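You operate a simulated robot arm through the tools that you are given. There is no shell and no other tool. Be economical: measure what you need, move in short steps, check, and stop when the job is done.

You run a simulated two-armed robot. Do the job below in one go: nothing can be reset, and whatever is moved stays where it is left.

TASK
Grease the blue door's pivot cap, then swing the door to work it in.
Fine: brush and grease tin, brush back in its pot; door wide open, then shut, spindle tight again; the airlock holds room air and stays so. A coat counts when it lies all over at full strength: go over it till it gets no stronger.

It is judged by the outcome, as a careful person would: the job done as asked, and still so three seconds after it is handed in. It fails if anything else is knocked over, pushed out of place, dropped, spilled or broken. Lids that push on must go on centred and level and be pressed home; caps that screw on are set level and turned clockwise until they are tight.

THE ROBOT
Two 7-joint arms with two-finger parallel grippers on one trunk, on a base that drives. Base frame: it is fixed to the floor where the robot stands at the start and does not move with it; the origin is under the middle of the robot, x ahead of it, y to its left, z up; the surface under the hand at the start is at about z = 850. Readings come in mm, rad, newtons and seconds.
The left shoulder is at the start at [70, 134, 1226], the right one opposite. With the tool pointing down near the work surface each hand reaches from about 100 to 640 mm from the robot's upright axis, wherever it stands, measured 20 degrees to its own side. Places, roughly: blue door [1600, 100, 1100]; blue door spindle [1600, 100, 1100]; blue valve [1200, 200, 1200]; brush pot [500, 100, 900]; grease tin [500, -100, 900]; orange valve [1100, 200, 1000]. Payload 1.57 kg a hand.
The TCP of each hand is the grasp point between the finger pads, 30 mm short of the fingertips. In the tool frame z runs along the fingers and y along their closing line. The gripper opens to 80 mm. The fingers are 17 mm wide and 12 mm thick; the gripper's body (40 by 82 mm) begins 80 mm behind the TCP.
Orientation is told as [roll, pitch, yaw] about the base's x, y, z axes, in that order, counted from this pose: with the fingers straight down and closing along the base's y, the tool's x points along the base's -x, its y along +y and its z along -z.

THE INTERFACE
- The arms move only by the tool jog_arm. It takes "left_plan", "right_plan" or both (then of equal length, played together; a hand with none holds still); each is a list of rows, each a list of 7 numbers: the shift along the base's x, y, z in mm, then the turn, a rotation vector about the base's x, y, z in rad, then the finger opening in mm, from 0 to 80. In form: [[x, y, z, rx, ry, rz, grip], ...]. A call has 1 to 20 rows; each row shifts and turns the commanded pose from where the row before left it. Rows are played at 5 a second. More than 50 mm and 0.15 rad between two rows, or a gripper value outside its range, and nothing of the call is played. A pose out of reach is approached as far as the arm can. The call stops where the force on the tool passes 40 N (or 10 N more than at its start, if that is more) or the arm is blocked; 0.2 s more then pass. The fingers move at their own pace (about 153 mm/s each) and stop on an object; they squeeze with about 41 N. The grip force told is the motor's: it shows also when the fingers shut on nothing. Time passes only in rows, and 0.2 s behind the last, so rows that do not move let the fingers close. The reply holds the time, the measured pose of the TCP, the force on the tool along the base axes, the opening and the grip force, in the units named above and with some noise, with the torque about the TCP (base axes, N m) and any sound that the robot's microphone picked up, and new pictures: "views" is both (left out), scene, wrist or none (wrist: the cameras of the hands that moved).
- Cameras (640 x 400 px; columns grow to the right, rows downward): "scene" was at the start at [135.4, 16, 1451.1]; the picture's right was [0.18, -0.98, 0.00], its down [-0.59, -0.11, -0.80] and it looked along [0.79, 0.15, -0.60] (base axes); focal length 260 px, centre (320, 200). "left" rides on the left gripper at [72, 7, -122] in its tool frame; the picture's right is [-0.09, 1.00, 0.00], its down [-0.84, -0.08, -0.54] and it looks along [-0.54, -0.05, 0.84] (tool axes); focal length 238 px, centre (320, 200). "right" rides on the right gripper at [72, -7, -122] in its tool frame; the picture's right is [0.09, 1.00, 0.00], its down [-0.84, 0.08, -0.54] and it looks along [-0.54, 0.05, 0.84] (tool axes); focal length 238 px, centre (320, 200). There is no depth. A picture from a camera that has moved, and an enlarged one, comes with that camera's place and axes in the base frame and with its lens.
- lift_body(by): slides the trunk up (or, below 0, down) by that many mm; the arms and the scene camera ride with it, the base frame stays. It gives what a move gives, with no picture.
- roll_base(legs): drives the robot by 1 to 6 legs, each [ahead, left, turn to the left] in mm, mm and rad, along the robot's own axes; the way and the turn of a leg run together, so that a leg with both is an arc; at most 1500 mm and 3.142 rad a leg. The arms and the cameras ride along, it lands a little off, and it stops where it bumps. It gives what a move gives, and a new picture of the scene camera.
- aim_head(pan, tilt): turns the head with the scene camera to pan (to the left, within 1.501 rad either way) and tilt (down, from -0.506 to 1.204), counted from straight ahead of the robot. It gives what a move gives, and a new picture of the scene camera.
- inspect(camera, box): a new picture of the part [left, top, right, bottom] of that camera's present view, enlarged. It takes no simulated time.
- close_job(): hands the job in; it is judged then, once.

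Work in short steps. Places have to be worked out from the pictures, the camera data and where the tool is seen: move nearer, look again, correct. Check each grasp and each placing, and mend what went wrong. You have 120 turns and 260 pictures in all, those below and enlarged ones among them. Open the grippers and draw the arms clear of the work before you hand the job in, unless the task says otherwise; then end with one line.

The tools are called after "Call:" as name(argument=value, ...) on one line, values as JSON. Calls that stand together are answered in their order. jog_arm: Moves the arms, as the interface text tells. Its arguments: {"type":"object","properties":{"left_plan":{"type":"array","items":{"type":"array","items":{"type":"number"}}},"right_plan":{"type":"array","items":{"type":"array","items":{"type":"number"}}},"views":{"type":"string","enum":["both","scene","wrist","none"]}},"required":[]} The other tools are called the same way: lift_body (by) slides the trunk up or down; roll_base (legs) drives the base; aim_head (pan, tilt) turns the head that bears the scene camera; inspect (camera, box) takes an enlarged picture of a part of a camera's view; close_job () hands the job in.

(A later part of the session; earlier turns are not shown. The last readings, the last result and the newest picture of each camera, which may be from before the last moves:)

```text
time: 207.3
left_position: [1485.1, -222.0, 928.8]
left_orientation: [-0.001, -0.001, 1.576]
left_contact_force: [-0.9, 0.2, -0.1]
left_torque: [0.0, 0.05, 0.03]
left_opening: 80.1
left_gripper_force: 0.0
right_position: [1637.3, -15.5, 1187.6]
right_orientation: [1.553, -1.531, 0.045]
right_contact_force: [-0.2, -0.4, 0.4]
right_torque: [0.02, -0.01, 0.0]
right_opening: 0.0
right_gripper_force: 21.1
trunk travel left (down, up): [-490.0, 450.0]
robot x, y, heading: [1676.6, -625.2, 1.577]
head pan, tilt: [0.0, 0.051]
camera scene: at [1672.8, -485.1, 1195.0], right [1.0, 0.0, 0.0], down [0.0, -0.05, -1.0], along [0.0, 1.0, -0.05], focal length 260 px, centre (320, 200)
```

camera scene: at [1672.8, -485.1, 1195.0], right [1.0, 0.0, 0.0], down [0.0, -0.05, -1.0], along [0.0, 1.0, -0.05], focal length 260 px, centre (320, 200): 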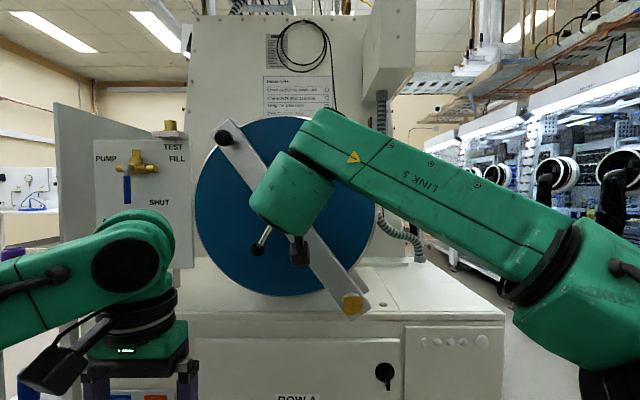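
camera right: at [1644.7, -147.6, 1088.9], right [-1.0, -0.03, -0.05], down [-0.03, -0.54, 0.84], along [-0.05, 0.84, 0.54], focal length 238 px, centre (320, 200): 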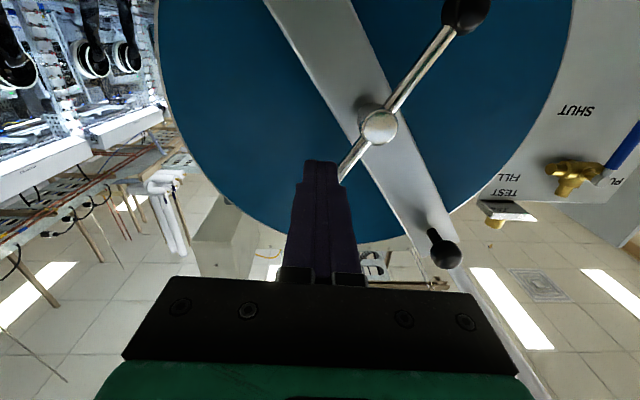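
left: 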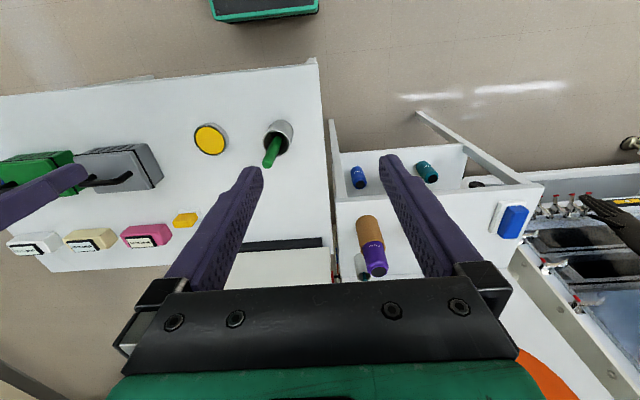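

Advance into position beside the rod.

Call:
jog_arm(right_plan=[[2, 35, 0, 0, 0, 0, 0], [0, 22, 0, 0, 0, 0, 0], [0, 6, 0, 0, 0, 0, 0], [0, 5, 0, 0, 0, 0, 0], [0, 0, 0, 0, 0, 0, 0]], views="wrist")

Call:
inspect(camera="right", box=[240, 100, 440, 240])

```text
time: 208.5
left_position: [1485.4, -222.2, 930.2]
left_orientation: [0.0, -0.003, 1.576]
left_contact_force: [0.2, 0.7, 0.1]
left_torque: [0.0, -0.06, 0.0]
left_opening: 80.1
left_gripper_force: 0.2
right_position: [1639.7, 54.1, 1187.4]
right_orientation: [1.567, -1.531, 0.035]
right_contact_force: [-0.2, -0.5, -0.7]
right_torque: [0.0, 0.01, -0.05]
right_opening: 0.1
right_gripper_force: 21.2
trunk travel left (down, up): [-490.0, 450.0]
robot x, y, heading: [1676.6, -622.2, 1.574]
head pan, tilt: [0.0, 0.051]
camera right: at [1648.0, -69.2, 1114.8], right [-1.0, -0.03, -0.05], down [-0.03, -0.54, 0.84], along [-0.05, 0.84, 0.54], focal length 238 px, centre (320, 200)
```

right: 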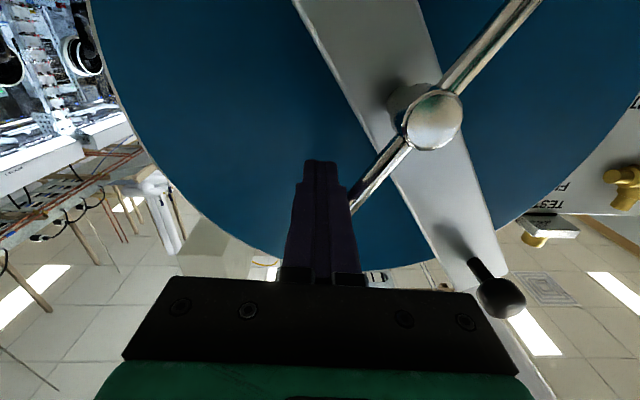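

```text
2.86 times, centred on (340, 170) of right
camera zoom: at [1648.0, -69.2, 1114.8], right [-1.0, -0.03, -0.05], down [-0.03, -0.54, 0.84], along [-0.05, 0.84, 0.54], focal length 681 px, centre (263, 286)
```

zoom: 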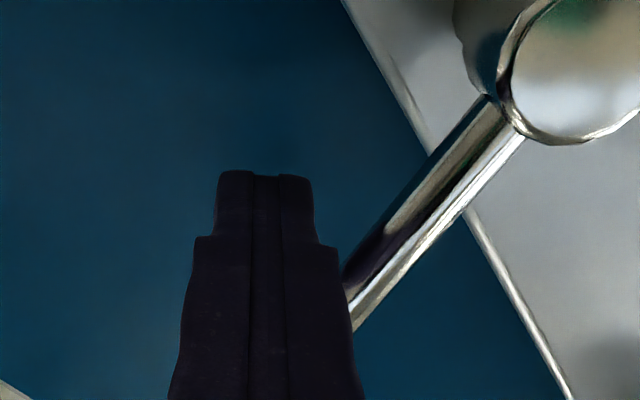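

Tip is deep enough beside the rod. I push counterclockwise in small arc steps and watch the force.

Call:
jog_arm(right_plan=[[-9, 0, 8, 0, 0, 0, 0], [-9.6, 0, 7.6, 0, 0, 0, 0], [-11, 0, 5, 0, 0, 0, 0], [-11.8, 0, 3.3, 0, 0, 0, 0], [-12.2, 0, 0, 0, 0, 0, 0], [-12.2, 0, 0, 0, 0, 0, 0], [0, 0, 0, 0, 0, 0, 0]], views="wrist")

```text
time: 210.1
left_position: [1485.9, -223.7, 928.7]
left_orientation: [0.0, 0.0, 1.578]
left_contact_force: [-0.1, -0.5, 0.4]
left_torque: [0.0, 0.01, 0.04]
left_opening: 80.1
left_gripper_force: 0.1
right_position: [1623.7, 51.6, 1187.1]
right_orientation: [1.578, -1.531, 0.023]
right_contact_force: [2.3, -0.2, 1.1]
right_torque: [0.01, 0.07, -0.05]
right_opening: 0.0
right_gripper_force: 21.5
right hand out of reach, approached as far as the arm can: row 1, 2, 3, 4, 5, 6
trunk travel left (down, up): [-490.0, 450.0]
robot x, y, heading: [1674.7, -627.3, 1.578]
head pan, tilt: [0.0, 0.051]
camera right: at [1632.2, -71.4, 1114.2], right [-1.0, -0.03, -0.05], down [-0.03, -0.54, 0.84], along [-0.05, 0.84, 0.54], focal length 238 px, centre (320, 200)
```

right: 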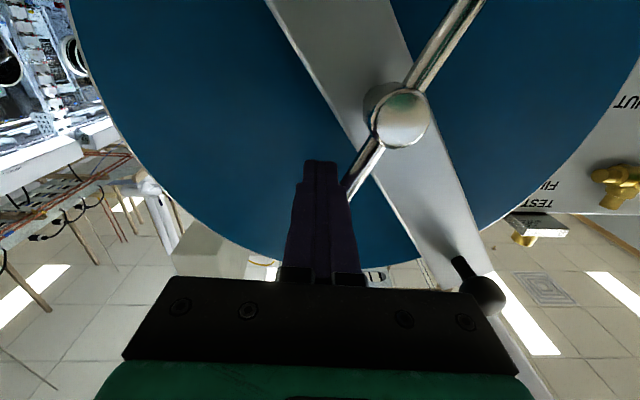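

Still the reach limit (hand is far above the shoulder). I withdraw, raise the trunk 125 mm and bring the hand back down.

Call:
jog_arm(right_plan=[[8, -35, 0, 0, 0, 0, 0], [8, -35, 0, 0, 0, 0, 0], [0, 0, 0, 0, 0, 0, 0]], views="none")

Call:
lift_body(by=130)

Call:
jog_arm(right_plan=[[0, 0, -44, 0, 0, 0, 0], [0, 0, -44, 0, 0, 0, 0], [0, 0, -42, 0, 0, 0, 0], [0, 0, 0, 0, 0, 0, 0]], views="none")

```text
time: 210.9
left_position: [1485.3, -221.5, 930.1]
left_orientation: [-0.001, 0.001, 1.577]
left_contact_force: [0.6, -0.2, 0.0]
left_torque: [0.01, -0.01, 0.0]
left_opening: 80.1
left_gripper_force: 0.0
right_position: [1640.3, -18.5, 1185.7]
right_orientation: [1.535, -1.531, 0.065]
right_contact_force: [0.0, 0.5, -0.6]
right_torque: [0.0, 0.01, -0.03]
right_opening: 0.1
right_gripper_force: 21.5
trunk travel left (down, up): [-490.0, 450.0]
robot x, y, heading: [1671.2, -626.1, 1.574]
head pan, tilt: [0.0, 0.051]
```

```text
time: 212.4
left_position: [1484.9, -221.6, 1059.2]
left_orientation: [-0.001, -0.002, 1.577]
left_contact_force: [-0.5, -0.1, -0.6]
left_torque: [-0.02, -0.01, -0.01]
left_opening: 80.1
left_gripper_force: 0.0
right_position: [1638.0, -18.7, 1315.1]
right_orientation: [1.554, -1.533, 0.045]
right_contact_force: [0.0, 0.3, 0.0]
right_torque: [-0.02, -0.03, 0.03]
right_opening: 0.1
right_gripper_force: 21.5
trunk travel left (down, up): [-620.0, 320.0]
robot x, y, heading: [1675.0, -628.3, 1.574]
head pan, tilt: [0.0, 0.051]
```

```text
time: 213.4
left_position: [1484.9, -223.6, 1059.0]
left_orientation: [0.0, -0.003, 1.575]
left_contact_force: [0.6, 0.0, 0.1]
left_torque: [0.03, -0.01, 0.01]
left_opening: 80.1
left_gripper_force: 0.1
right_position: [1640.9, -18.4, 1185.7]
right_orientation: [1.58, -1.53, 0.022]
right_contact_force: [0.0, 0.4, 0.3]
right_torque: [-0.03, 0.02, 0.03]
right_opening: 0.0
right_gripper_force: 20.9
trunk travel left (down, up): [-620.0, 320.0]
robot x, y, heading: [1671.8, -625.2, 1.572]
head pan, tilt: [0.0, 0.051]
```

Good, reachable. Advance again and push CCW from angle ~40° to ~100°.

Call:
jog_arm(right_plan=[[0, 36, 0, 0, 0, 0, 0], [0, 36, 0, 0, 0, 0, 0], [-9, 0, 8, 0, 0, 0, 0], [-9.6, 0, 7.6, 0, 0, 0, 0], [-11, 0, 5, 0, 0, 0, 0], [-11.8, 0, 3.3, 0, 0, 0, 0], [-12.2, 0, 0, 0, 0, 0, 0], [-12.2, 0, 0, 0, 0, 0, 0], [0, 0, 0, 0, 0, 0, 0]], views="wrist")

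```text
time: 215.4
left_position: [1484.7, -223.9, 1060.0]
left_orientation: [0.002, -0.001, 1.576]
left_contact_force: [0.2, 0.3, -0.1]
left_torque: [0.02, -0.03, 0.01]
left_opening: 79.8
left_gripper_force: 0.0
right_position: [1572.8, 55.5, 1209.9]
right_orientation: [1.559, -1.532, 0.044]
right_contact_force: [0.0, 1.1, 0.8]
right_torque: [0.02, 0.0, 0.05]
right_opening: 0.1
right_gripper_force: 21.1
trunk travel left (down, up): [-620.0, 320.0]
robot x, y, heading: [1671.1, -628.9, 1.575]
head pan, tilt: [0.0, 0.051]
camera right: at [1581.7, -68.5, 1137.4], right [-1.0, -0.03, -0.05], down [-0.03, -0.54, 0.84], along [-0.05, 0.84, 0.54], focal length 238 px, centre (320, 200)
```

right: 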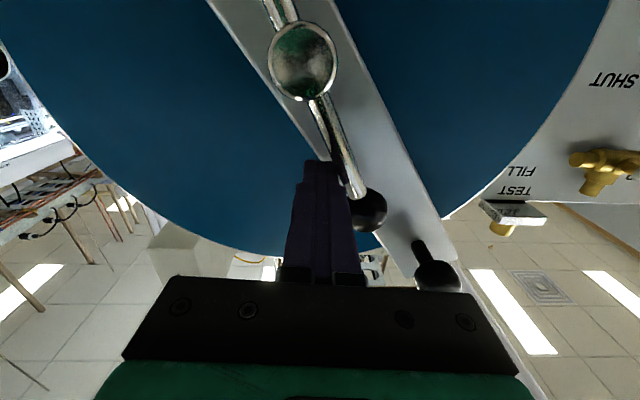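

The handle turns easily (≈65° so far). Let me see whether LOOSE is lit.

Call:
aim_head(pan=0.85, tilt=0.4)

Call:
inspect(camera="scene", box=[200, 80, 440, 230])

```text
time: 216.6
left_position: [1485.3, -222.9, 1059.2]
left_orientation: [0.001, 0.0, 1.577]
left_contact_force: [0.5, -0.4, 0.2]
left_torque: [0.0, 0.02, -0.01]
left_opening: 79.9
left_gripper_force: 0.0
right_position: [1573.1, 54.8, 1210.6]
right_orientation: [1.563, -1.532, 0.038]
right_contact_force: [0.1, 0.9, 0.8]
right_torque: [0.03, -0.03, -0.01]
right_opening: 0.0
right_gripper_force: 21.1
trunk travel left (down, up): [-620.0, 320.0]
robot x, y, heading: [1678.8, -628.4, 1.573]
head pan, tilt: [0.85, 0.4]
camera scene: at [1603.4, -515.5, 1292.6], right [0.66, 0.75, 0.0], down [0.29, -0.26, -0.92], along [-0.69, 0.61, -0.39], focal length 260 px, centre (320, 200)
```

scene: 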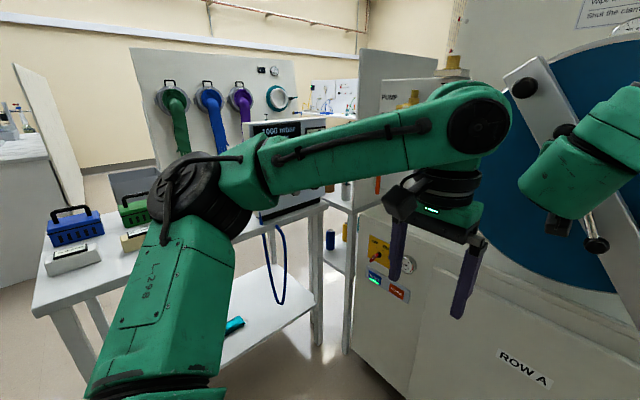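

```text
2.67 times, centred on (320, 155) of scene
camera zoom: at [1603.4, -515.5, 1292.6], right [0.66, 0.75, 0.0], down [0.29, -0.26, -0.92], along [-0.69, 0.61, -0.39], focal length 693 px, centre (320, 320)
```

zoom: 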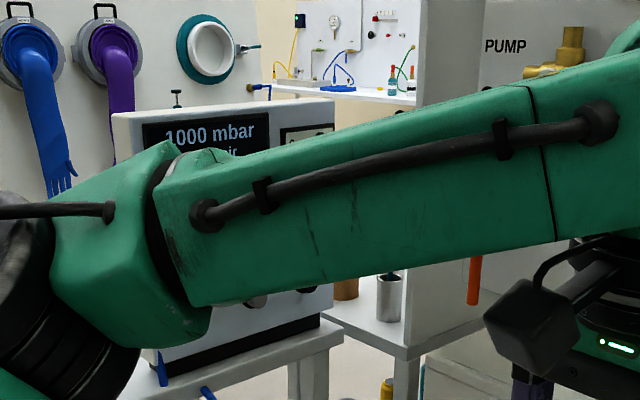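

The left arm hides the lamp; I carry on turning CCW through most of a turn, in half-steps.

Call:
jog_arm(right_plan=[[-11.4, 0, -3, 0, 0, 0, 0], [-11.4, 0, -5.3, 0, 0, 0, 0], [-9.8, 0, -7, 0, 0, 0, 0], [-8.8, 0, -8.6, 0, 0, 0, 0], [-6.8, 0, -10, 0, 0, 0, 0], [-5.4, 0, -11.1, 0, 0, 0, 0], [-3, 0, -11.8, 0, 0, 0, 0], [-1.2, 0, -12.1, 0, 0, 0, 0], [1.2, 0, -12.1, 0, 0, 0, 0], [3, 0, -11.8, 0, 0, 0, 0], [5.4, 0, -11.1, 0, 0, 0, 0], [6.8, 0, -10, 0, 0, 0, 0], [8.8, 0, -8.6, 0, 0, 0, 0], [9.8, 0, -7, 0, 0, 0, 0], [11.4, 0, -5.3, 0, 0, 0, 0], [11.4, 0, -3, 0, 0, 0, 0], [0, 0, 0, 0, 0, 0, 0]], views="wrist")

```text
time: 218.2
left_position: [1485.1, -224.6, 1057.3]
left_orientation: [0.005, 0.009, 1.569]
left_contact_force: [2.6, -5.2, 2.7]
left_torque: [0.57, 0.14, -0.19]
left_opening: 80.0
left_gripper_force: 0.2
right_position: [1529.5, 51.1, 1156.2]
right_orientation: [1.604, -1.531, -0.014]
right_contact_force: [-1.1, -0.4, 0.7]
right_torque: [0.05, -0.01, 0.01]
right_opening: 0.2
right_gripper_force: 21.3
right hand out of reach, approached as far as the arm can: row 5
trunk travel left (down, up): [-620.0, 320.0]
robot x, y, heading: [1675.6, -629.4, 1.577]
head pan, tilt: [0.85, 0.4]
stopped in row 8 (left hand): the force on the tool passed its limit at 48 N (the readings are from after the stop); the commanded pose is now the measured one
camera right: at [1535.4, -70.7, 1083.2], right [-1.0, -0.02, -0.05], down [-0.03, -0.54, 0.84], along [-0.04, 0.84, 0.54], focal length 238 px, centre (320, 200)
```

right: 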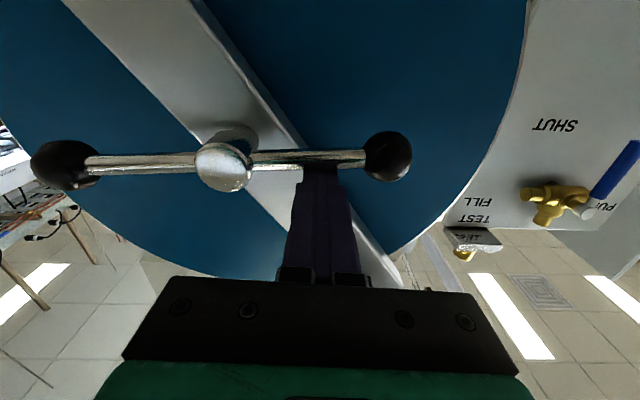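

The left hand touched the right arm; I move the left hand out to the left and back.

Call:
jog_arm(left_plan=[[-20, -40, 0, 0, 0, 0, 80], [-30, -35, 0, 0, 0, 0, 80], [-35, -30, 0, 0, 0, 0, 80], [-35, -20, 0, 0, 0, 0, 80], [0, 0, 0, 0, 0, 0, 80]], views="scene")

Call:
inspect(camera="scene", box=[200, 80, 440, 230])

```text
time: 219.4
left_position: [1394.8, -322.1, 1045.6]
left_orientation: [0.003, 0.008, 1.569]
left_contact_force: [0.3, -0.7, -0.5]
left_torque: [0.02, -0.02, -0.01]
left_opening: 79.8
left_gripper_force: 0.1
left hand out of reach, approached as far as the arm can: row 3, 4
right_position: [1528.4, 51.4, 1156.6]
right_orientation: [1.607, -1.529, -0.016]
right_contact_force: [0.1, 0.2, -0.3]
right_torque: [0.01, 0.01, 0.0]
right_opening: 0.0
right_gripper_force: 20.9
trunk travel left (down, up): [-620.0, 320.0]
robot x, y, heading: [1673.7, -628.5, 1.582]
head pan, tilt: [0.85, 0.4]
camera scene: at [1603.5, -516.1, 1292.7], right [0.66, 0.75, 0.0], down [0.29, -0.26, -0.92], along [-0.69, 0.6, -0.39], focal length 260 px, centre (320, 200)
```

scene: 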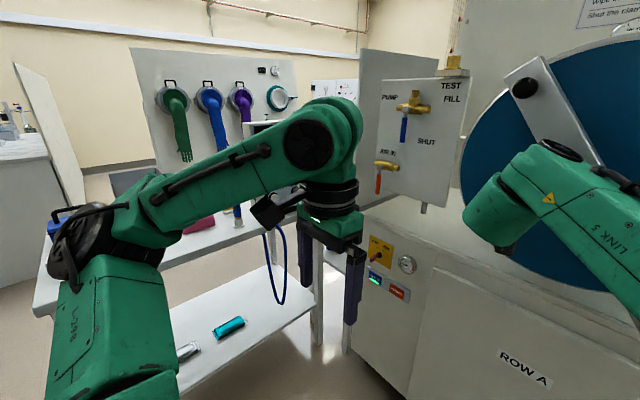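

```text
2.67 times, centred on (320, 155) of scene
camera zoom: at [1603.5, -516.1, 1292.7], right [0.66, 0.75, 0.0], down [0.29, -0.26, -0.92], along [-0.69, 0.6, -0.39], focal length 693 px, centre (320, 320)
```

zoom: 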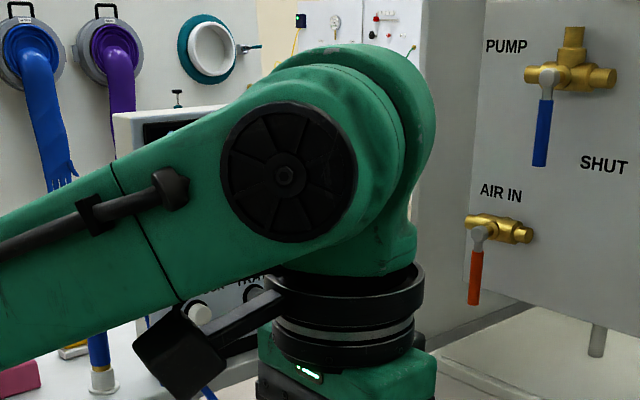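

Valves both appear closed (handles perpendicular). Left arm is clear; I continue the CCW turn down and round the bottom.

Call:
jog_arm(right_plan=[[-9, 0, -8, 0, 0, 0, 0], [-2, 0, -11, 0, 0, 0, 0], [2, 0, -9, 0, 0, 0, 0], [2, 0, -8, 0, 0, 0, 0], [5, 0, -11, 0, 0, 0, 0], [7, 0, -10, 0, 0, 0, 0], [8, 0, -8, 0, 0, 0, 0], [10, 0, -7, 0, 0, 0, 0], [11, 0, -5, 0, 0, 0, 0], [11, 0, -3, 0, 0, 0, 0], [12, 0, -1, 0, 0, 0, 0], [12, 0, 1, 0, 0, 0, 0], [0, 0, 0, 0, 0, 0, 0]], views="wrist")

```text
time: 221.1
left_position: [1391.8, -321.0, 1044.7]
left_orientation: [0.001, 0.009, 1.574]
left_contact_force: [0.0, 0.3, 0.0]
left_torque: [-0.02, 0.02, -0.01]
left_opening: 80.1
left_gripper_force: 0.0
right_position: [1535.8, 47.1, 1096.9]
right_orientation: [2.033, -1.529, -0.424]
right_contact_force: [-12.8, 2.2, 4.8]
right_torque: [0.12, 0.06, 0.24]
right_opening: 0.0
right_gripper_force: 21.2
right hand out of reach, approached as far as the arm can: row 1
trunk travel left (down, up): [-620.0, 320.0]
robot x, y, heading: [1673.9, -627.9, 1.579]
head pan, tilt: [0.85, 0.4]
stopped in row 8 (right hand): the force on the tool passed its limit at 46 N (the readings are from after the stop); the commanded pose is now the measured one
camera right: at [1545.6, -74.9, 1022.9], right [-1.0, -0.04, -0.06], down [-0.02, -0.56, 0.83], along [-0.06, 0.83, 0.56], focal length 238 px, centre (320, 200)
```

right: 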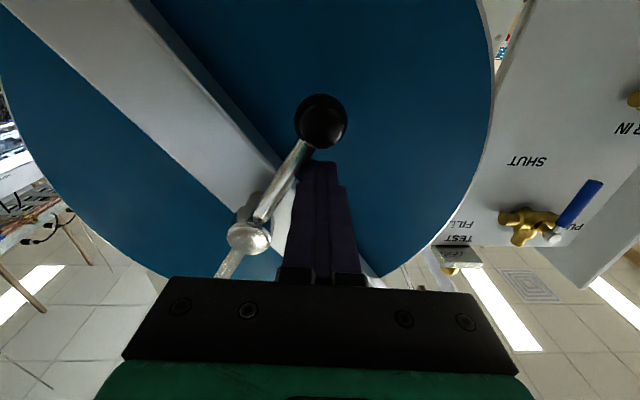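

It hit a firm stop after about half a turn, so likely fully loosened. I withdraw and look at the door and the LOOSE lamp.

Call:
jog_arm(right_plan=[[-5, -5, 0, 0, 0, 0, 0], [0, -45, 0, 0, 0, 0, 0], [0, -45, 0, 0, 0, 0, 0], [45, 0, -10, 0, 0, 0, 0], [45, 0, 0, 0, 0, 0, 0], [45, 0, 0, 0, 0, 0, 0], [0, 0, 0, 0, 0, 0, 0]], views="none")

Call:
aim_head(pan=0.15, tilt=0.2)

```text
time: 222.7
left_position: [1392.2, -320.7, 1043.7]
left_orientation: [0.001, 0.011, 1.573]
left_contact_force: [-0.9, 0.0, 0.1]
left_torque: [0.01, -0.04, 0.0]
left_opening: 80.1
left_gripper_force: 0.1
right_position: [1668.8, -47.1, 1087.9]
right_orientation: [1.979, -1.529, -0.378]
right_contact_force: [-1.0, -0.2, 0.2]
right_torque: [0.01, 0.0, -0.03]
right_opening: 0.2
right_gripper_force: 21.4
trunk travel left (down, up): [-620.0, 320.0]
robot x, y, heading: [1673.5, -626.6, 1.574]
head pan, tilt: [0.85, 0.4]
```

```text
time: 223.8
left_position: [1394.0, -322.2, 1045.6]
left_orientation: [0.003, 0.008, 1.573]
left_contact_force: [0.4, -0.5, 0.4]
left_torque: [-0.02, 0.01, 0.03]
left_opening: 79.9
left_gripper_force: 0.0
right_position: [1669.0, -47.2, 1088.0]
right_orientation: [1.981, -1.528, -0.381]
right_contact_force: [0.4, -1.0, 0.4]
right_torque: [0.03, 0.02, 0.0]
right_opening: 0.0
right_gripper_force: 20.9
trunk travel left (down, up): [-620.0, 320.0]
robot x, y, heading: [1676.8, -627.9, 1.58]
head pan, tilt: [0.15, 0.201]
camera scene: at [1658.0, -484.2, 1311.1], right [0.99, 0.16, 0.0], down [0.03, -0.2, -0.98], along [-0.15, 0.97, -0.2], focal length 260 px, centre (320, 200)
```

scene: 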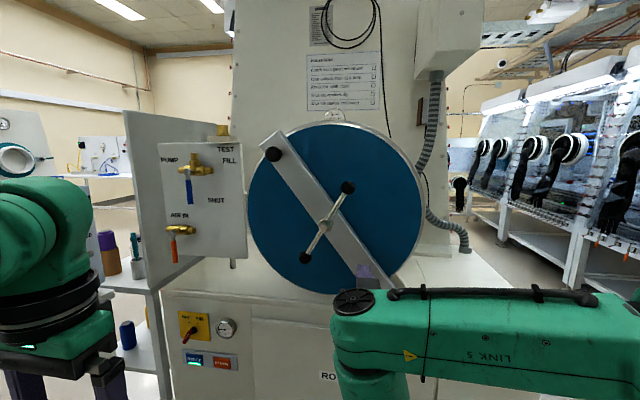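

Handle is a half-turn loose. I'll grip the hub itself with the fingers and swing the door along its arc, rolling the hand with it. First line up in front of the hub.

Call:
jog_arm(right_plan=[[-42, 0, 27, 0, 0, 0, 60], [-41, 0, 28, 0, 0, 0, 60], [0, 25, 0, 0, 0, 0, 60], [0, 0, 0, 0, 0, 0, 60]], views="wrist")

```text
time: 224.8
left_position: [1394.6, -322.2, 1045.9]
left_orientation: [0.005, 0.008, 1.572]
left_contact_force: [-1.1, 0.1, 0.5]
left_torque: [-0.02, -0.01, 0.02]
left_opening: 79.9
left_gripper_force: 0.1
right_position: [1586.8, -24.3, 1143.8]
right_orientation: [1.993, -1.529, -0.392]
right_contact_force: [0.2, -0.9, 0.5]
right_torque: [-0.01, 0.01, 0.02]
right_opening: 59.7
right_gripper_force: 0.0
trunk travel left (down, up): [-620.0, 320.0]
robot x, y, heading: [1674.4, -627.3, 1.581]
head pan, tilt: [0.15, 0.201]
camera right: at [1594.9, -145.6, 1068.0], right [-1.0, -0.03, -0.05], down [-0.03, -0.56, 0.83], along [-0.05, 0.83, 0.56], focal length 238 px, centre (320, 200)
```

right: 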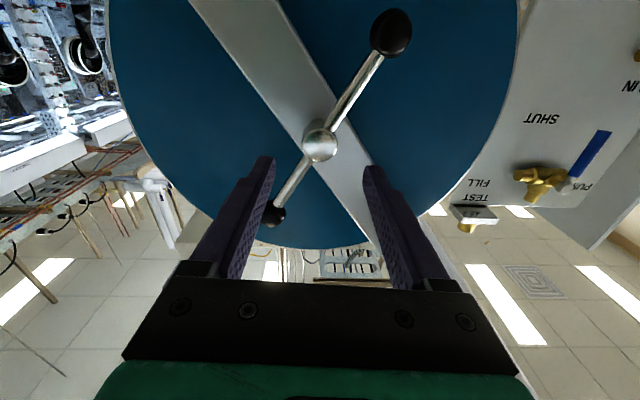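

Hub is dead ahead. Advance so the pads straddle the hub, then close.

Call:
jog_arm(right_plan=[[0, 40, 0, 0, 0, 0, 60], [0, 20, 0, 0, 0, 0, 60], [0, 7, 0, 0, 0, 0, 60], [0, 5, 0, 0, 0, 0, 60], [0, 0, 0, 0, 0, 0, 60]], views="none")

Call:
jog_arm(right_plan=[[0, 0, 0, 0, 0, 0, 0], [0, 0, 0, 0, 0, 0, 0], [0, 0, 0, 0, 0, 0, 0]], views="wrist")

```text
time: 225.9
left_position: [1393.8, -320.7, 1043.6]
left_orientation: [0.003, 0.009, 1.572]
left_contact_force: [0.0, 0.0, -0.3]
left_torque: [0.02, 0.04, 0.01]
left_opening: 79.9
left_gripper_force: 0.1
right_position: [1586.5, 49.3, 1142.2]
right_orientation: [1.991, -1.529, -0.389]
right_contact_force: [0.2, 0.1, 0.2]
right_torque: [-0.02, -0.02, -0.02]
right_opening: 59.8
right_gripper_force: 0.0
trunk travel left (down, up): [-620.0, 320.0]
robot x, y, heading: [1673.3, -628.6, 1.577]
head pan, tilt: [0.15, 0.201]
```

```text
time: 226.8
left_position: [1391.5, -320.8, 1044.7]
left_orientation: [-0.001, 0.009, 1.574]
left_contact_force: [1.2, 0.2, -0.7]
left_torque: [0.01, -0.02, -0.01]
left_opening: 80.0
left_gripper_force: 0.0
right_position: [1583.6, 48.6, 1142.6]
right_orientation: [2.015, -1.529, -0.411]
right_contact_force: [-10.2, 4.0, 8.1]
right_torque: [-0.66, 1.02, 0.68]
right_opening: 23.1
right_gripper_force: 35.2
trunk travel left (down, up): [-620.0, 320.0]
robot x, y, heading: [1673.0, -625.4, 1.577]
head pan, tilt: [0.15, 0.201]
camera right: at [1592.4, -72.7, 1067.5], right [-1.0, -0.03, -0.05], down [-0.03, -0.56, 0.83], along [-0.06, 0.83, 0.56], focal length 238 px, centre (320, 200)
```

right: 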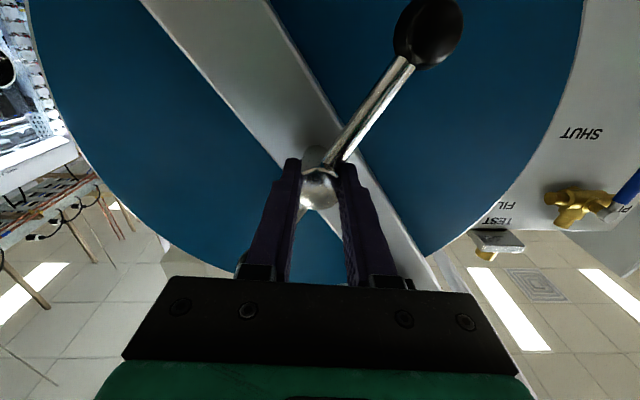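

Hub gripped (23 mm). First short swing: three 0.1 rad steps clockwise about the pivot.

Call:
jog_arm(right_plan=[[19.5, 0, 15, 0, 0.1, 0, 0], [23.3, 0, 12.9, 0, 0.1, 0, 0], [24.5, 0, 10.4, 0, 0.1, 0, 0], [0, 0, 0, 0, 0, 0, 0]], views="both")

```text
time: 227.8
left_position: [1394.7, -322.9, 1044.9]
left_orientation: [0.003, 0.008, 1.571]
left_contact_force: [-0.3, 0.3, -0.4]
left_torque: [0.01, 0.0, 0.0]
left_opening: 79.8
left_gripper_force: 0.0
right_position: [1661.0, 47.1, 1183.2]
right_orientation: [1.651, -1.229, -0.059]
right_contact_force: [0.4, -6.8, -1.9]
right_torque: [-0.07, 1.07, -0.12]
right_opening: 23.9
right_gripper_force: 35.3
trunk travel left (down, up): [-620.0, 320.0]
robot x, y, heading: [1674.5, -624.7, 1.579]
head pan, tilt: [0.15, 0.201]
camera scene: at [1659.2, -486.4, 1311.4], right [0.99, 0.15, 0.0], down [0.03, -0.2, -0.98], along [-0.15, 0.97, -0.2], focal length 260 px, centre (320, 200)
camera right: at [1645.3, -72.5, 1109.2], right [-0.97, -0.02, 0.25], down [0.22, -0.56, 0.8], along [0.12, 0.83, 0.55], focal length 238 px, centre (320, 200)
```

scene: 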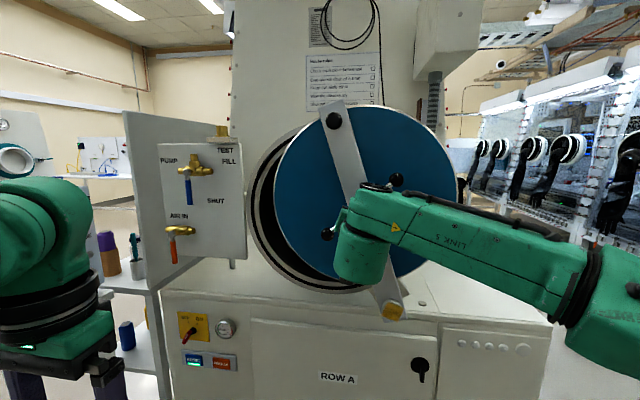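
right: 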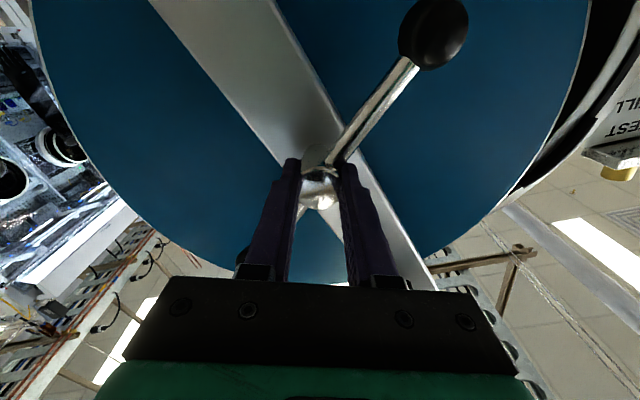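

The door swings smoothly. Continue.

Call:
jog_arm(right_plan=[[24.5, 0, 8, 0, 0.1, 0, 0], [25.5, 0, 5.4, 0, 0.1, 0, 0], [26, 0, 2.7, 0, 0.1, 0, 0], [26.4, 0, 0.1, 0, 0.1, 0, 0], [26.4, 0, -2.6, 0, 0.1, 0, 0], [26.1, 0, -5.2, 0, 0.1, 0, 0], [0, 0, 0, 0, 0, 0, 0]], views="scene")

```text
time: 229.3
left_position: [1394.1, -320.2, 1045.3]
left_orientation: [0.003, 0.011, 1.571]
left_contact_force: [-0.3, 0.5, -0.4]
left_torque: [0.01, 0.03, 0.01]
left_opening: 79.9
left_gripper_force: 0.1
right_position: [1811.9, 49.9, 1188.4]
right_orientation: [1.611, -0.629, -0.022]
right_contact_force: [-2.3, -3.6, -9.0]
right_torque: [-0.16, 1.02, 0.52]
right_opening: 22.7
right_gripper_force: 35.6
trunk travel left (down, up): [-620.0, 320.0]
robot x, y, heading: [1673.2, -625.9, 1.574]
head pan, tilt: [0.15, 0.201]
camera scene: at [1658.4, -483.7, 1311.1], right [0.99, 0.15, 0.0], down [0.03, -0.2, -0.98], along [-0.15, 0.97, -0.2], focal length 260 px, centre (320, 200)
```

scene: 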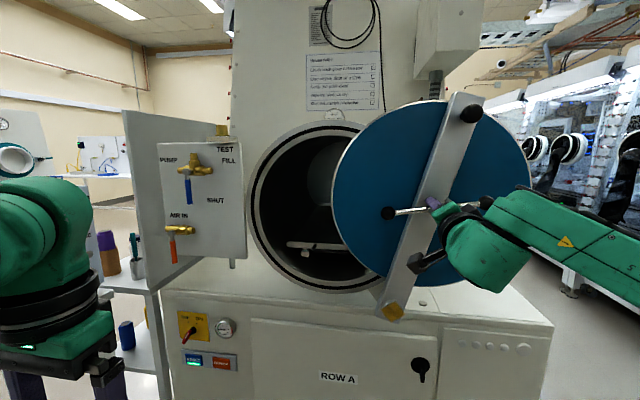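

Continue opening toward the stop.

Call:
jog_arm(right_plan=[[25.5, 0, -7.8, 0, 0.1, 0, 0], [24.6, 0, -10.3, 0, 0.1, 0, 0], [23.4, 0, -12.7, 0, 0.1, 0, 0], [22, 0, -15, 0, 0.1, 0, 0], [20.4, 0, -17.1, 0, 0.1, 0, 0], [18.6, 0, -19.1, 0, 0.1, 0, 0], [0, 0, 0, 0, 0, 0, 0]], views="scene")

```text
time: 230.9
left_position: [1394.0, -322.3, 1044.6]
left_orientation: [0.005, 0.009, 1.57]
left_contact_force: [1.2, 0.5, -0.1]
left_torque: [-0.02, 0.01, -0.01]
left_opening: 79.9
left_gripper_force: 0.1
right_position: [1948.3, 49.1, 1104.2]
right_orientation: [1.598, -0.031, -0.02]
right_contact_force: [2.9, -2.3, 1.4]
right_torque: [0.02, 0.9, -0.02]
right_opening: 22.9
right_gripper_force: 35.6
trunk travel left (down, up): [-620.0, 320.0]
robot x, y, heading: [1673.6, -628.7, 1.577]
head pan, tilt: [0.15, 0.201]
camera scene: at [1659.6, -485.2, 1311.1], right [0.99, 0.15, 0.0], down [0.03, -0.2, -0.98], along [-0.15, 0.97, -0.2], focal length 260 px, centre (320, 200)
```

scene: 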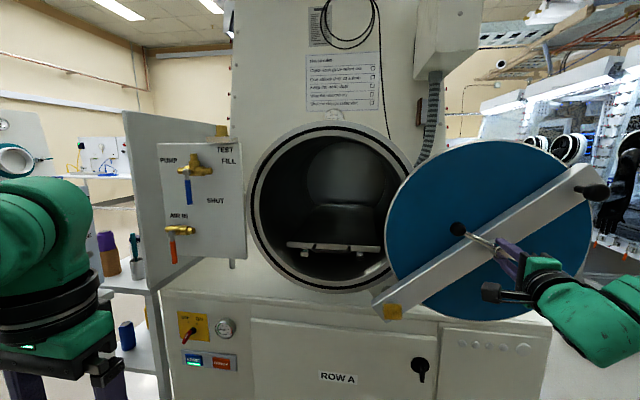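

86° open and the mouth is clear. I ease further in small steps to find the stop.

Call:
jog_arm(right_plan=[[8.6, 0, -10.1, 0, 0.05, 0, 0], [8.1, 0, -10.6, 0, 0.05, 0, 0], [7.5, 0, -11, 0, 0.05, 0, 0], [6.9, 0, -11.3, 0, 0.05, 0, 0], [0, 0, 0, 0, 0, 0, 0]], views="scene")

```text
time: 232.2
left_position: [1393.2, -323.2, 1044.7]
left_orientation: [0.003, 0.009, 1.573]
left_contact_force: [0.0, -0.2, 0.5]
left_torque: [-0.02, -0.03, -0.02]
left_opening: 79.9
left_gripper_force: 0.1
right_position: [1977.5, 49.7, 1063.6]
right_orientation: [1.596, 0.169, -0.017]
right_contact_force: [-1.2, -1.9, 2.5]
right_torque: [0.59, 1.11, 0.65]
right_opening: 22.3
right_gripper_force: 35.2
trunk travel left (down, up): [-620.0, 320.0]
robot x, y, heading: [1673.2, -626.4, 1.58]
head pan, tilt: [0.15, 0.201]
camera scene: at [1658.2, -485.8, 1311.2], right [0.99, 0.16, 0.0], down [0.03, -0.2, -0.98], along [-0.15, 0.97, -0.2], focal length 260 px, centre (320, 200)
```

scene: 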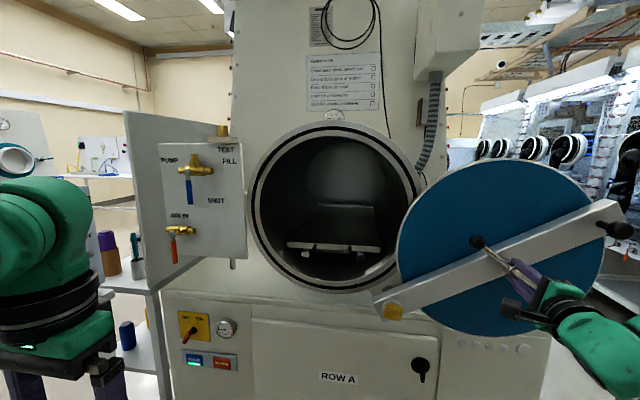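

98° and still free; a little more.

Call:
jog_arm(right_plan=[[6.2, 0, -11.7, 0, 0.05, 0, 0], [5.6, 0, -12, 0, 0.05, 0, 0], [5, 0, -12.3, 0, 0.05, 0, 0], [4.4, 0, -12.5, 0, 0.05, 0, 0], [0, 0, 0, 0, 0, 0, 0]], views="scene")

```text
time: 233.0
left_position: [1392.0, -324.1, 1045.9]
left_orientation: [0.002, 0.007, 1.576]
left_contact_force: [-0.5, 0.0, 0.4]
left_torque: [0.0, -0.01, -0.01]
left_opening: 79.8
left_gripper_force: 0.0
right_position: [1988.6, 45.0, 1044.8]
right_orientation: [1.627, 0.316, 0.003]
right_contact_force: [-8.3, -6.7, 5.8]
right_torque: [0.54, 0.71, 0.74]
right_opening: 20.1
right_gripper_force: 34.3
trunk travel left (down, up): [-620.0, 320.0]
robot x, y, heading: [1675.0, -624.7, 1.577]
head pan, tilt: [0.15, 0.201]
stopped in row 4 (right hand): the force on the tool passed its limit at 74 N (the readings are from after the stop); the commanded pose is now the measured one
camera scene: at [1656.6, -487.5, 1311.2], right [0.99, 0.16, 0.0], down [0.03, -0.19, -0.98], along [-0.15, 0.97, -0.2], focal length 260 px, centre (320, 200)
```

scene: 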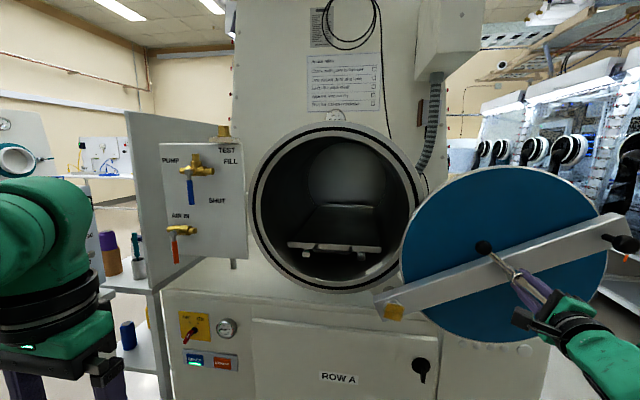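

That's the firm stop at about 102°: wide open. I refresh the grip (it slid slightly) at the stop before closing.

Call:
jog_arm(right_plan=[[0, 0, 0, 0, 0, 0, 45], [0, 0, 0, 0, 0, 0, 45], [0, 4, 0, 0, 0, 0, 45], [0, 0, 0, 0, 0, 0, 45]], views="both")

```text
time: 234.0
left_position: [1393.2, -322.4, 1045.1]
left_orientation: [0.003, 0.01, 1.573]
left_contact_force: [0.4, -0.6, 0.2]
left_torque: [0.03, 0.02, -0.03]
left_opening: 80.2
left_gripper_force: 0.2
right_position: [1992.6, 52.0, 1041.8]
right_orientation: [1.617, 0.314, -0.008]
right_contact_force: [0.4, 0.1, -1.0]
right_torque: [-0.04, -0.02, 0.02]
right_opening: 44.8
right_gripper_force: 0.0
trunk travel left (down, up): [-620.0, 320.0]
robot x, y, heading: [1675.3, -624.6, 1.579]
head pan, tilt: [0.15, 0.201]
camera scene: at [1658.1, -484.3, 1311.2], right [0.99, 0.16, 0.0], down [0.03, -0.2, -0.98], along [-0.15, 0.97, -0.2], focal length 260 px, centre (320, 200)
camera right: at [1920.3, -68.9, 1050.2], right [0.22, -0.05, 0.97], down [0.81, -0.55, -0.21], along [0.55, 0.83, -0.08], focal length 238 px, centre (320, 200)
```

scene: 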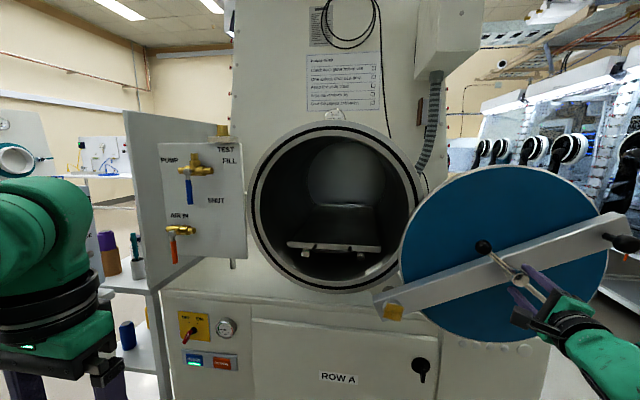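
right: 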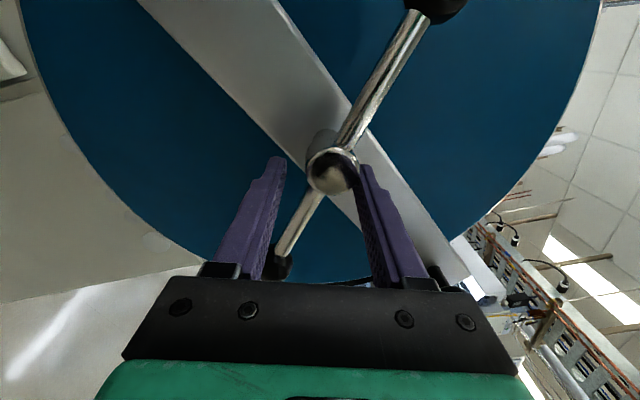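

Door stays open; the hub sits ~7 mm higher than the finger centre. Recentre and close.

Call:
jog_arm(right_plan=[[1, 0, 6, 0, 0, 0, 45], [0, 0, 0, 0, 0, 0, 0], [0, 0, 0, 0, 0, 0, 0], [0, 0, 0, 0, 0, 0, 0]], views="none")

```text
time: 235.0
left_position: [1391.6, -321.8, 1043.2]
left_orientation: [0.002, 0.01, 1.574]
left_contact_force: [-0.7, 0.5, 0.1]
left_torque: [-0.01, 0.05, 0.01]
left_opening: 80.2
left_gripper_force: 0.0
right_position: [1991.4, 53.2, 1046.1]
right_orientation: [1.616, 0.312, -0.007]
right_contact_force: [-10.3, -2.7, -5.4]
right_torque: [-0.27, 0.84, -0.02]
right_opening: 19.7
right_gripper_force: 33.9
trunk travel left (down, up): [-620.0, 320.0]
robot x, y, heading: [1670.5, -626.9, 1.578]
head pan, tilt: [0.15, 0.201]
```

Gripped. Swing back, first half.

Call:
jog_arm(right_plan=[[-12.5, 0, 23.6, 0, -0.1, 0, 0], [-14.8, 0, 22.2, 0, -0.1, 0, 0], [-16.9, 0, 20.6, 0, -0.1, 0, 0], [-18.9, 0, 18.9, 0, -0.1, 0, 0], [-20.7, 0, 16.8, 0, -0.1, 0, 0], [-22.2, 0, 14.7, 0, -0.1, 0, 0], [-23.6, 0, 12.4, 0, -0.1, 0, 0], [-24.7, 0, 10, 0, -0.1, 0, 0], [0, 0, 0, 0, 0, 0, 0]], views="scene")

```text
time: 237.0
left_position: [1391.2, -320.9, 1042.7]
left_orientation: [0.002, 0.012, 1.573]
left_contact_force: [0.0, 0.0, -0.3]
left_torque: [0.01, -0.02, 0.0]
left_opening: 80.0
left_gripper_force: 0.0
right_position: [1835.8, 54.5, 1187.6]
right_orientation: [1.63, -0.49, -0.009]
right_contact_force: [-9.0, -1.3, -4.0]
right_torque: [0.02, 0.78, -0.41]
right_opening: 20.3
right_gripper_force: 34.0
trunk travel left (down, up): [-620.0, 320.0]
robot x, y, heading: [1672.1, -627.4, 1.574]
head pan, tilt: [0.15, 0.201]
camera scene: at [1655.1, -483.2, 1311.3], right [0.99, 0.16, 0.0], down [0.03, -0.2, -0.98], along [-0.15, 0.97, -0.2], focal length 260 px, centre (320, 200)
```

scene: 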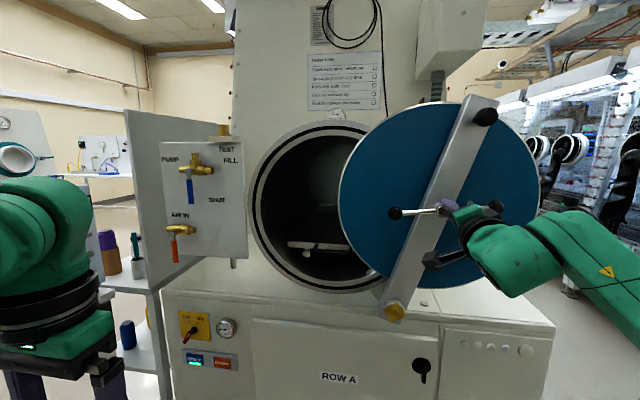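

Second half towards shut.

Call:
jog_arm(right_plan=[[-25.7, 0, 7.5, 0, -0.1, 0, 0], [-26.3, 0, 4.9, 0, -0.1, 0, 0], [-26.6, 0, 2.2, 0, -0.1, 0, 0], [-26.7, 0, -0.4, 0, -0.1, 0, 0], [-26.4, 0, -3.1, 0, -0.1, 0, 0], [-26.2, 0, -5.7, 0, -0.1, 0, 0], [-25.3, 0, -8.3, 0, -0.1, 0, 0], [-24.3, 0, -10.7, 0, -0.1, 0, 0], [0, 0, 0, 0, 0, 0, 0]], views="scene")

```text
time: 239.0
left_position: [1387.1, -322.9, 1042.8]
left_orientation: [-0.003, 0.008, 1.574]
left_contact_force: [-0.4, -0.2, -0.6]
left_torque: [0.01, 0.02, 0.01]
left_opening: 79.9
left_gripper_force: 0.0
right_position: [1621.0, 50.5, 1171.8]
right_orientation: [1.662, -1.294, -0.029]
right_contact_force: [-21.2, 11.0, 24.0]
right_torque: [-0.02, 1.01, 0.54]
right_opening: 20.3
right_gripper_force: 34.1
trunk travel left (down, up): [-620.0, 320.0]
robot x, y, heading: [1675.4, -627.5, 1.58]
head pan, tilt: [0.15, 0.201]
camera scene: at [1650.7, -485.6, 1311.2], right [0.99, 0.16, 0.01], down [0.04, -0.2, -0.98], along [-0.15, 0.97, -0.2], focal length 260 px, centre (320, 200)
```

scene: 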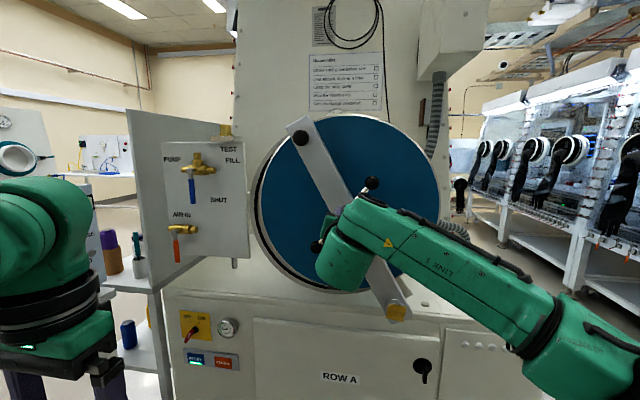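

Some radial strain (hub wants a slightly larger radius). I relax outward a few mm, then finish the last 0.17 rad.

Call:
jog_arm(right_plan=[[-2, 0, 4, 0, 0, 0, 0], [-10, 0, -5.5, 0, -0.045, 0, 0], [-10, 0, -6.5, 0, -0.045, 0, 0], [-9.5, 0, -7, 0, -0.045, 0, 0], [-8.5, 0, -6.5, 0, -0.04, 0, 0], [0, 0, 0, 0, 0, 0, 0]], views="both")

```text
time: 240.4
left_position: [1391.2, -324.6, 1044.5]
left_orientation: [0.001, 0.008, 1.572]
left_contact_force: [0.2, 0.5, -0.5]
left_torque: [0.02, -0.03, 0.01]
left_opening: 80.0
left_gripper_force: 0.1
right_position: [1589.3, 50.2, 1152.2]
right_orientation: [1.729, -1.462, -0.11]
right_contact_force: [-8.2, 2.2, 18.5]
right_torque: [-0.48, 0.98, 0.58]
right_opening: 21.1
right_gripper_force: 34.1
trunk travel left (down, up): [-620.0, 320.0]
robot x, y, heading: [1669.0, -625.5, 1.578]
head pan, tilt: [0.15, 0.201]
camera scene: at [1655.7, -487.4, 1311.6], right [0.99, 0.16, 0.0], down [0.03, -0.19, -0.98], along [-0.15, 0.97, -0.2], focal length 260 px, centre (320, 200)
camera right: at [1595.1, -70.8, 1077.2], right [-1.0, -0.05, 0.01], down [0.04, -0.55, 0.83], along [-0.03, 0.83, 0.56], focal length 238 px, centre (320, 200)
```

scene: 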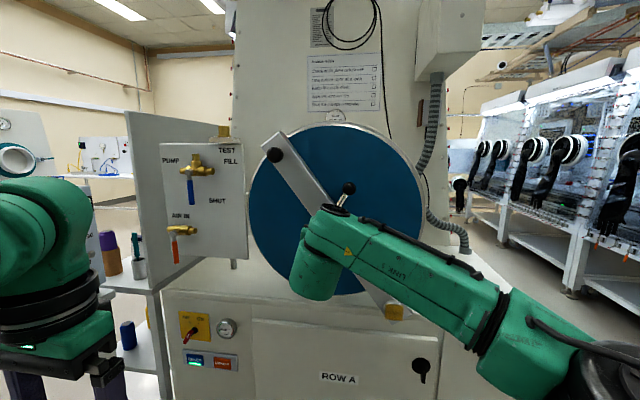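
right: 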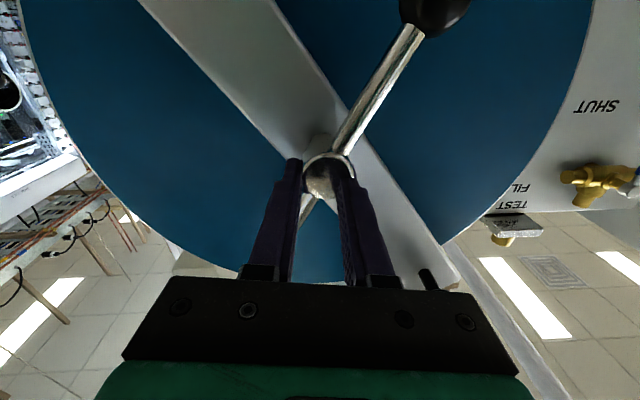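

Almost shut. A few more millimetres to the stop.

Call:
jog_arm(right_plan=[[-4, 0, 0, 0, -0.02, 0, 0], [-4, 0, -3, 0, -0.02, 0, 0], [-4, 0, -3, 0, -0.02, 0, 0], [-3, 0, -2.5, 0, 0, 0, 0], [0, 0, 0, 0, 0, 0, 0]], views="none")

Call:
inspect(camera="scene", box=[230, 110, 450, 330])

```text
time: 241.6
left_position: [1400.6, -325.5, 1047.6]
left_orientation: [0.008, 0.003, 1.573]
left_contact_force: [0.5, -0.1, -0.3]
left_torque: [0.0, -0.02, -0.05]
left_opening: 79.9
left_gripper_force: 0.0
right_position: [1585.9, 50.3, 1146.1]
right_orientation: [1.897, -1.514, -0.283]
right_contact_force: [15.7, -0.2, 22.6]
right_torque: [0.42, 1.02, -0.3]
right_opening: 22.8
right_gripper_force: 35.7
trunk travel left (down, up): [-620.0, 320.0]
robot x, y, heading: [1674.1, -626.5, 1.576]
head pan, tilt: [0.15, 0.201]
```

```text
1.82 times, centred on (340, 220) of scene
camera zoom: at [1665.0, -489.2, 1311.8], right [0.99, 0.16, 0.0], down [0.03, -0.19, -0.98], along [-0.15, 0.97, -0.19], focal length 472 px, centre (284, 164)
```

zoom: 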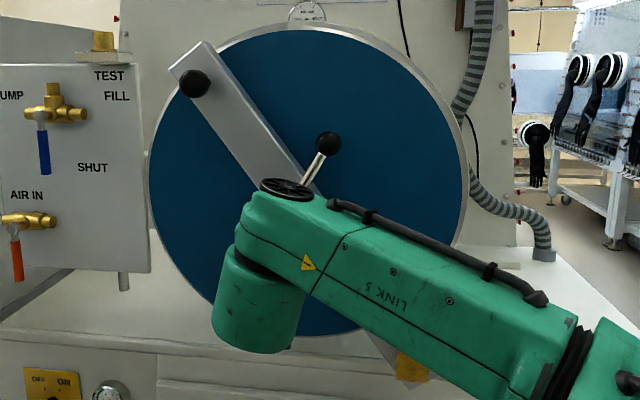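

Shut against its stop. Release the hub, withdraw, and move the closed fingers to the upper left of the handle's upper arm for tightening.

Call:
jog_arm(right_plan=[[1, 0, 1, 0, 0, 0, 60], [0, 0, 0, 0, 0, 0, 60], [0, -40, 0, 0, 0, 0, 60], [0, -40, 0, 0, 0, 0, 60], [4, 0, 33, 0, 0, 0, 0], [4, 0, 32, 0, 0, 0, 0], [0, 0, 0, 0, 0, 0, 0]], views="both")

```text
time: 243.2
left_position: [1393.4, -321.2, 1044.0]
left_orientation: [0.003, 0.011, 1.573]
left_contact_force: [-1.0, 0.6, 0.0]
left_torque: [-0.01, -0.04, -0.01]
left_opening: 80.1
left_gripper_force: 0.0
right_position: [1585.9, -26.9, 1205.3]
right_orientation: [1.785, -1.523, -0.164]
right_contact_force: [0.0, -0.6, 0.8]
right_torque: [-0.02, 0.03, 0.0]
right_opening: 0.0
right_gripper_force: 21.0
trunk travel left (down, up): [-620.0, 320.0]
robot x, y, heading: [1671.0, -625.4, 1.573]
head pan, tilt: [0.15, 0.201]
camera scene: at [1658.2, -483.7, 1311.1], right [0.99, 0.16, 0.0], down [0.03, -0.2, -0.98], along [-0.15, 0.97, -0.2], focal length 260 px, centre (320, 200)
camera right: at [1595.3, -148.9, 1132.9], right [-1.0, -0.05, -0.04], down [-0.01, -0.55, 0.83], along [-0.07, 0.83, 0.55], focal length 238 px, centre (320, 200)
```

scene: 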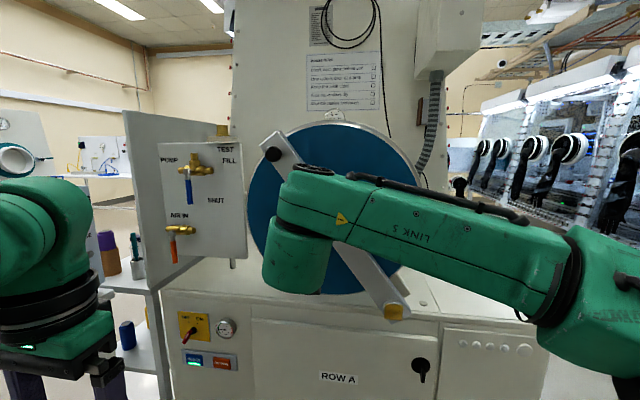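
right: 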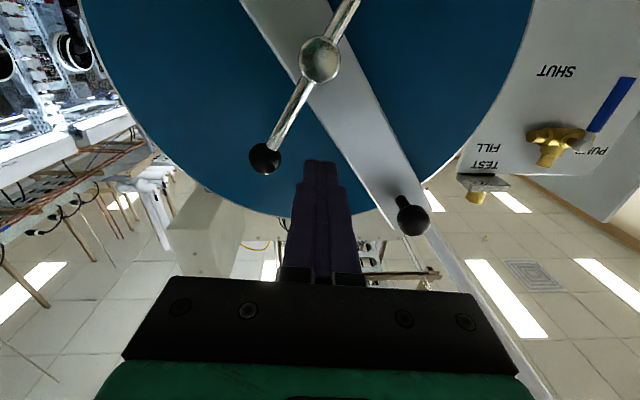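

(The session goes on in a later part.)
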